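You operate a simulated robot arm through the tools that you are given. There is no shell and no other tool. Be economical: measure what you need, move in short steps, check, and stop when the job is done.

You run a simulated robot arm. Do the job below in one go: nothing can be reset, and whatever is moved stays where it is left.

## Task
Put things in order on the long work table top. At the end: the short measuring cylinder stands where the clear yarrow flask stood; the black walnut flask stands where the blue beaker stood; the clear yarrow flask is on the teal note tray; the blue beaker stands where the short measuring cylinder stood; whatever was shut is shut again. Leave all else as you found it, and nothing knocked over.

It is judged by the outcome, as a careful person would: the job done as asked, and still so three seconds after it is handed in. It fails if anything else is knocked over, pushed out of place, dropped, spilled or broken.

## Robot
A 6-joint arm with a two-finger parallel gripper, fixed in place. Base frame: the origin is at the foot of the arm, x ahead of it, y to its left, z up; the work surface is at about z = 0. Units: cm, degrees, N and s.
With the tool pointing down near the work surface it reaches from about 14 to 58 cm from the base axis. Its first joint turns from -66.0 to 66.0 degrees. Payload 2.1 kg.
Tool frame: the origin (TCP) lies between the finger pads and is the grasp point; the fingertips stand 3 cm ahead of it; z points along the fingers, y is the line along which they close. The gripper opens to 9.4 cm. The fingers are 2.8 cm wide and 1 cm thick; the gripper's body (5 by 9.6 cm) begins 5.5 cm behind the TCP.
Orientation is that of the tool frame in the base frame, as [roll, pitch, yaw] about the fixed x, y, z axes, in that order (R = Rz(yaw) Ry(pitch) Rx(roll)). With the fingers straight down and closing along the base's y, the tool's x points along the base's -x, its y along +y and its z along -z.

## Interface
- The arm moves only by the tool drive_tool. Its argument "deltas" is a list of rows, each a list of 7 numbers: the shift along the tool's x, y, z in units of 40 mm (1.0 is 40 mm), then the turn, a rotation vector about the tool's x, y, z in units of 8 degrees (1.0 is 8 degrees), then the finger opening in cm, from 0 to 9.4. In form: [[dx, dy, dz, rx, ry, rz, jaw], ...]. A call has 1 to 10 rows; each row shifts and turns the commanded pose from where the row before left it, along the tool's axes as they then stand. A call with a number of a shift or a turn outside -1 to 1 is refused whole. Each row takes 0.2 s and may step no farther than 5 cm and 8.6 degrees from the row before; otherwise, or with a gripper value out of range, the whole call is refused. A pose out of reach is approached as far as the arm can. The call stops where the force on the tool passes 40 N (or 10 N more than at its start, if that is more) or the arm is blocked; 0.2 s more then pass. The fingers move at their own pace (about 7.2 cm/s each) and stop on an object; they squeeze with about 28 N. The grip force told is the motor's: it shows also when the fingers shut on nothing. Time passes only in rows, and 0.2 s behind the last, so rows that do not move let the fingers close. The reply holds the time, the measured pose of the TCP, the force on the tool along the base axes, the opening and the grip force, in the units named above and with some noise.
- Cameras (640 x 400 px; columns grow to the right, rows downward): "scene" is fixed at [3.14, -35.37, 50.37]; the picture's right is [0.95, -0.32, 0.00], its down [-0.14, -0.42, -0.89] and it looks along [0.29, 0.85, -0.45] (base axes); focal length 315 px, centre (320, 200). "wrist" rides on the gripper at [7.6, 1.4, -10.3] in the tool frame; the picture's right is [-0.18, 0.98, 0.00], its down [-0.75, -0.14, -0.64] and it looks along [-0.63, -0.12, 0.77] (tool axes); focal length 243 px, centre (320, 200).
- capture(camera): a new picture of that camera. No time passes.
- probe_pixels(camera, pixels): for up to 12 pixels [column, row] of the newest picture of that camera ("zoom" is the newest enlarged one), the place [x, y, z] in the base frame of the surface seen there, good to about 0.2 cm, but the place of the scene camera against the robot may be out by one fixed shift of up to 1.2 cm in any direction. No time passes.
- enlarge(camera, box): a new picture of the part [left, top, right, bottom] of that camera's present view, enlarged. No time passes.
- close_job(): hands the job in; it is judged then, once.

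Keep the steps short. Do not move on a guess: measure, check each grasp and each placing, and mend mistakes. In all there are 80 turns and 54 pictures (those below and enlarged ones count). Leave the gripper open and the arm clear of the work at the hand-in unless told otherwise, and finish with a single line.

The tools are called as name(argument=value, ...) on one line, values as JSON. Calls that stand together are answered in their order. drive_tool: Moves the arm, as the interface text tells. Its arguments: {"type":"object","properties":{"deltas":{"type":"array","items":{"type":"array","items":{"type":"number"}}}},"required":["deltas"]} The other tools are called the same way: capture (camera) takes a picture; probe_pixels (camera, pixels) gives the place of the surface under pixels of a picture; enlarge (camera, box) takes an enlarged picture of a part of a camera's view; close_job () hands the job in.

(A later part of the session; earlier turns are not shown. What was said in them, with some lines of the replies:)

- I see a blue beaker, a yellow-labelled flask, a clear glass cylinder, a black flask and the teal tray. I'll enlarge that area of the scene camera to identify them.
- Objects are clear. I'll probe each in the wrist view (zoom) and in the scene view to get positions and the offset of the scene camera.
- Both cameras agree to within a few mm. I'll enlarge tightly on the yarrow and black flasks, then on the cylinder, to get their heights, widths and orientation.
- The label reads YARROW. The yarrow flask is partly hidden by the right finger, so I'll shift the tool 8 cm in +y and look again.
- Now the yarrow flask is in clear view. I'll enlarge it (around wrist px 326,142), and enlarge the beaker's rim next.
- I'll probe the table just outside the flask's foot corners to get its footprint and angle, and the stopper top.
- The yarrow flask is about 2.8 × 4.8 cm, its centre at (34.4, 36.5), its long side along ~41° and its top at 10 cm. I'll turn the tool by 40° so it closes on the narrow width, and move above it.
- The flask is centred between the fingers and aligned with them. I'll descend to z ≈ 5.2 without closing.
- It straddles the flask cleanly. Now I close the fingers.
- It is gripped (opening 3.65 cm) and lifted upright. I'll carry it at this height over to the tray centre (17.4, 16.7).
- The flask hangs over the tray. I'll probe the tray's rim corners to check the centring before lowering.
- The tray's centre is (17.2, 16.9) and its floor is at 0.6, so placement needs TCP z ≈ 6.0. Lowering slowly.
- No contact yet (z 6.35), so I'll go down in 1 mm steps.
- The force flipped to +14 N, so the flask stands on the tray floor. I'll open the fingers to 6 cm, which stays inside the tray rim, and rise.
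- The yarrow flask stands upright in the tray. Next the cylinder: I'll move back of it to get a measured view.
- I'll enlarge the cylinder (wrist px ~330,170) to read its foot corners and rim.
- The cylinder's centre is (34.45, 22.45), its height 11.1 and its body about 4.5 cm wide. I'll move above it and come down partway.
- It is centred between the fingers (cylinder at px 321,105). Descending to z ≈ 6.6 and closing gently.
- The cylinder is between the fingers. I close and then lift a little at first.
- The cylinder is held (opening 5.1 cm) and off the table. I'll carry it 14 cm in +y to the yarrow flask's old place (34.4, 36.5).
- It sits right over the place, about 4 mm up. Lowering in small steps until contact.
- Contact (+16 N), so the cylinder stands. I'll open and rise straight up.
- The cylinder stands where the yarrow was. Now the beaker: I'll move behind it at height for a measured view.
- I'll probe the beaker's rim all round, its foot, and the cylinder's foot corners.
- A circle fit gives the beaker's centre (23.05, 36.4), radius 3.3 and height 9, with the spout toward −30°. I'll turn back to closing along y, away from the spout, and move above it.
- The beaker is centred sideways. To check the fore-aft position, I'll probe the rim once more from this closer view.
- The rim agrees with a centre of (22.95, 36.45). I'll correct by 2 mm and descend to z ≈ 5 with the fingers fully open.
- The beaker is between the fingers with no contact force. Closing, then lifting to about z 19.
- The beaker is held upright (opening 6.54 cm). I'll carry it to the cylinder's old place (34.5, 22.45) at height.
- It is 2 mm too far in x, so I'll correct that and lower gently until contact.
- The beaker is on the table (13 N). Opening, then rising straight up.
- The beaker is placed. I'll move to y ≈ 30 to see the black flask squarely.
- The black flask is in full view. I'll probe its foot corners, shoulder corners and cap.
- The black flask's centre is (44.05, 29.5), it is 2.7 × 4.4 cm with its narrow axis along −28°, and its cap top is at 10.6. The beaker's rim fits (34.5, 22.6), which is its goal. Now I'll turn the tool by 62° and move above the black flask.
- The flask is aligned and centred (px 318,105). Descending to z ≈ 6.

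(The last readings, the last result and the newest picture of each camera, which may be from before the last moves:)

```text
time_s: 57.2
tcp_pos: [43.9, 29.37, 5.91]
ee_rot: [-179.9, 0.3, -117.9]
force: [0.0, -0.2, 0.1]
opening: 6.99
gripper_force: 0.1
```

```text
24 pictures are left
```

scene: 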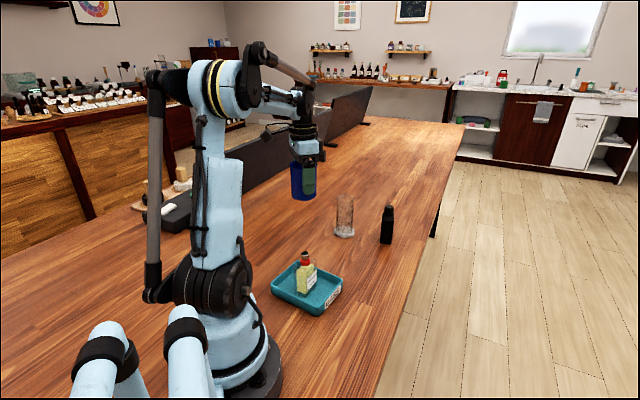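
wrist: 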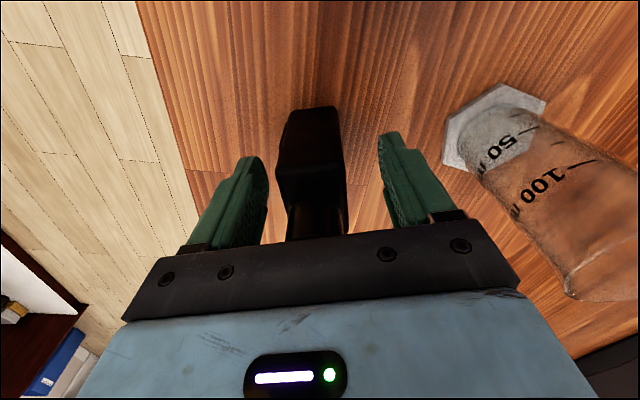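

It straddles the flask cleanly. Closing and lifting to about 19.

drive_tool(deltas=[[0, 0, 0, 0, 0, 0, 5], [0, 0, 0, 0, 0, 0, 4], [0, 0, 0, 0, 0, 0, 3], [0, 0, 0, 0, 0, 0, 1.5], [0, 0, 0, 0, 0, 0, 1.5], [0, 0, 0, 0, 0, 0, 1.5]])

drive_tool(deltas=[[0, 0, -0.2, 0, 0, 0, 1.5], [0, 0, -0.4, 0, 0, 0, 1.5], [0, 0, -0.6, 0, 0, 0, 1.5], [0, 0, -0.6, 0, 0, 0, 1.5], [0, 0, -0.6, 0, 0, 0, 1.5], [0, 0, -0.6, 0, 0, 0, 1.5], [0, 0, -0.6, 0, 0, 0, 1.5], [0, 0, -0.4, 0, 0, 0, 1.5], [0, 0, 0, 0, 0, 0, 1.5]])

capture(camera="wrist")

```text
time_s: 58.6
tcp_pos: [43.88, 29.34, 6.11]
ee_rot: [-179.9, 0.2, -118.1]
force: [0.8, 0.3, 0.5]
opening: 3.61
gripper_force: 28.0
```

```text
time_s: 60.6
tcp_pos: [43.8, 29.36, 22.09]
ee_rot: [-179.9, 0.2, -118.1]
force: [-0.6, 0.2, -2.4]
opening: 3.59
gripper_force: 27.9
```

```text
23 pictures are left
```

wrist: 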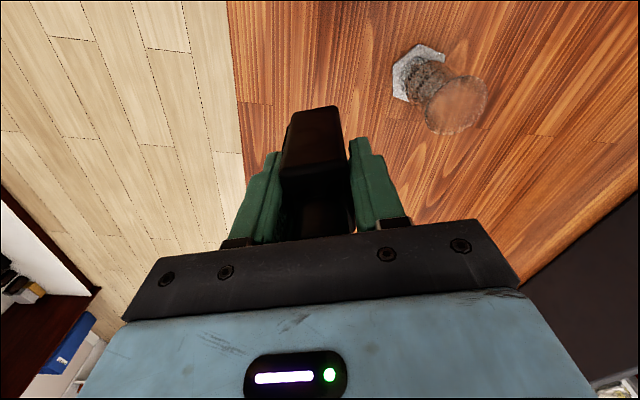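

It is held upright (opening 3.6 cm), with its foot at about z 16, well above the cylinder's top at 11.3. I'll carry it to the beaker's old place (22.95, 36.45).

drive_tool(deltas=[[0.06, 0.35, 0, 0, 0, 0, 1.5], [0.1, 0.58, 0, 0, 0, 0, 1.5], [0.1, 0.6, 0, 0, 0, 0, 1.5], [0.1, 0.6, 0, 0, 0, 0, 1.5], [0.1, 0.6, 0, 0, 0, 0, 1.5], [0.1, 0.6, 0, 0, 0, 0, 1.5], [0.1, 0.6, 0, 0, 0, 0, 1.5], [0.1, 0.6, 0, 0, 0, 0, 1.5], [0.1, 0.55, 0, 0, 0, 0, 1.5], [0.07, 0.35, 0, 0, 0, 0, 1.5]])

drive_tool(deltas=[[0, 0, 0, 0, 0, 0, 1.5], [0, 0, 0.5, 0, 0, 0, 1.5], [0, 0, 0.6, 0, 0, 0, 1.5], [0, 0, 0.6, 0, 0, 0, 1.5], [0, 0, 0.6, 0, 0, 0, 1.5], [0, 0, 0, 0, 0, 0, 1.5]])

enlarge(camera="scene", box=[240, 160, 420, 320])

```text
time_s: 62.8
tcp_pos: [23.03, 36.2, 22.03]
ee_rot: [-179.9, 0.2, -118.0]
force: [-0.1, 0.5, -2.3]
opening: 3.62
gripper_force: 27.5
```

```text
time_s: 64.2
tcp_pos: [23.1, 36.37, 12.94]
ee_rot: [-180.0, 0.2, -118.0]
force: [1.0, 0.9, -2.7]
opening: 3.61
gripper_force: 28.4
```

```text
2.50 times, centred on (330, 240) of scene
```

zoom: 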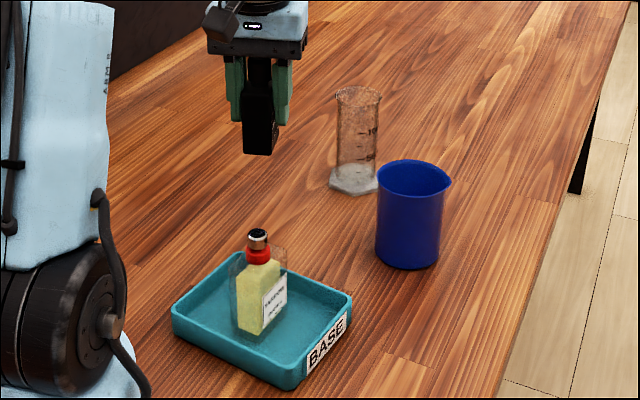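

All fine. I'll make a small correction and lower to just above contact (z ≈ 6.3).

drive_tool(deltas=[[0.03, 0.03, 0, 0, 0, 0, 1.5], [0, 0, 0.5, 0, 0, 0, 1.5], [0, 0, 0.5, 0, 0, 0, 1.5], [0, 0, 0.4, 0, 0, 0, 1.5], [0, 0, 0.24, 0, 0, 0, 1.5], [0, 0, 0, 0, 0, 0, 1.5]])

drive_tool(deltas=[[0, 0, 0.025, 0, 0, 0, 1.5], [0, 0, 0.02, 0, 0, 0, 1.5], [0, 0, 0, 0, 0, 0, 1.5]])

```text
time_s: 65.6
tcp_pos: [22.89, 36.29, 6.14]
ee_rot: [-180.0, 0.2, -118.0]
force: [-0.7, 0.6, -2.1]
opening: 3.61
gripper_force: 28.6
```

```text
time_s: 66.4
tcp_pos: [22.82, 36.32, 6.13]
ee_rot: [-179.9, 0.1, -118.0]
force: [-0.8, 0.3, -3.0]
opening: 3.61
gripper_force: 28.2
```

drive_tool(deltas=[[0, 0, 0.025, 0, 0, 0, 1.5], [0, 0, 0, 0, 0, 0, 1.5]])

```text
time_s: 67.0
tcp_pos: [22.76, 36.36, 5.97]
ee_rot: [-180.0, 0.3, -118.0]
force: [-1.8, 0.4, 16.8]
opening: 3.61
gripper_force: 27.6
```

Contact (+17 N). I open, then rise straight up.

drive_tool(deltas=[[0, 0, -0.02, 0, 0, 0, 4], [0, 0, 0, 0, 0, 0, 5.5], [0, 0, 0, 0, 0, 0, 7], [0, 0, 0, 0, 0, 0, 7], [0, 0, -0.3, 0, 0, 0, 7], [0, 0, -0.6, 0, 0, 0, 7], [0, 0, -0.8, 0, 0, 0, 7], [0, 0, -0.8, 0, 0, 0, 7], [0, 0, -0.8, 0, 0, 0, 7], [0, 0, -0.8, 0, 0, 0, 9.4]])

enlarge(camera="scene", box=[240, 160, 420, 320])

capture(camera="wrist")

```text
time_s: 69.2
tcp_pos: [22.95, 36.24, 22.57]
ee_rot: [-179.9, 0.1, -118.1]
force: [-0.1, 0.1, -0.2]
opening: 9.41
gripper_force: 0.0
```

```text
2.50 times, centred on (330, 240) of scene
```

zoom: 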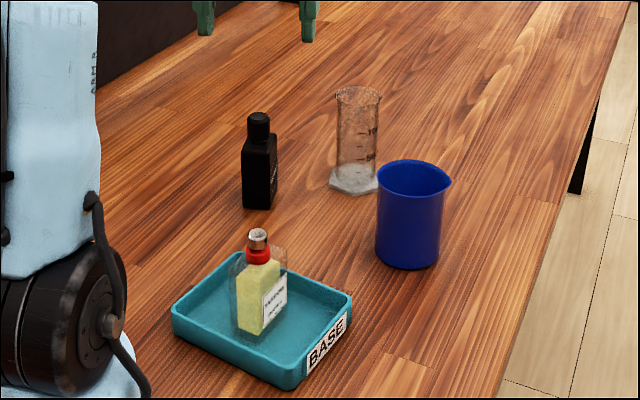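

```text
20 pictures are left
```

wrist: 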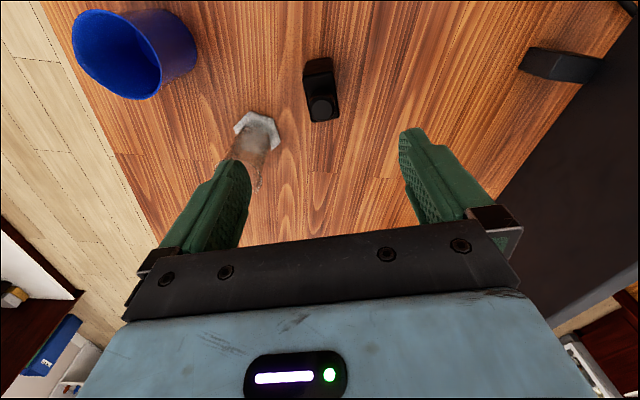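

All four stand upright. I'll check the final positions: black cap, cylinder foot corners and tray corners.

probe_pixels(camera="wrist", pixels=[[322, 110], [235, 127], [279, 149], [250, 112], [274, 118], [307, 62], [333, 62]])

probe_pixels(camera="zoom", pixels=[[290, 372], [175, 308], [258, 238], [258, 118], [348, 298], [331, 182], [378, 186]])

```text
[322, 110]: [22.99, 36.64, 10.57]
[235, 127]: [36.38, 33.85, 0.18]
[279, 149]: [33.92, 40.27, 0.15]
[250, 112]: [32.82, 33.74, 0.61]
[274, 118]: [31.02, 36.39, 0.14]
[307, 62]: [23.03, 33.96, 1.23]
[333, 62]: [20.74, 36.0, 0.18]
```

```text
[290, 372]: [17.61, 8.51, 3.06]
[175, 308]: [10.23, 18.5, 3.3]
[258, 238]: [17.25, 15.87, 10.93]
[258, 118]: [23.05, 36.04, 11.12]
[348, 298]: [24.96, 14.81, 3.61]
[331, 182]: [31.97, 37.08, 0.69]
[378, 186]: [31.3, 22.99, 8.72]
```

The cylinder is at about (34.2, 36.6), the black flask at (23.0, 36.6), the beaker at (34.5, 22.6), and the tray has not moved. I'll raise the arm a bit more with the gripper open.

drive_tool(deltas=[[0, 0, -0.7, 0, 0, 0, 9.4], [0, 0, -0.7, 0, 0, 0, 9.4], [0, 0, 0, 0, 0, 0, 9.4]])

close_job()

```text
time_s: 70.0
tcp_pos: [22.83, 36.14, 28.18]
ee_rot: [-179.9, 0.2, -118.0]
force: [0.3, -0.2, 0.1]
opening: 9.41
gripper_force: 0.1
```

```text
The job is handed in.
```

The job is handed in: all four pieces stand upright in their asked places (within about 3 mm by my measurements, the yarrow flask on the tray), nothing was opened or knocked over, and the arm is clear with the gripper open.
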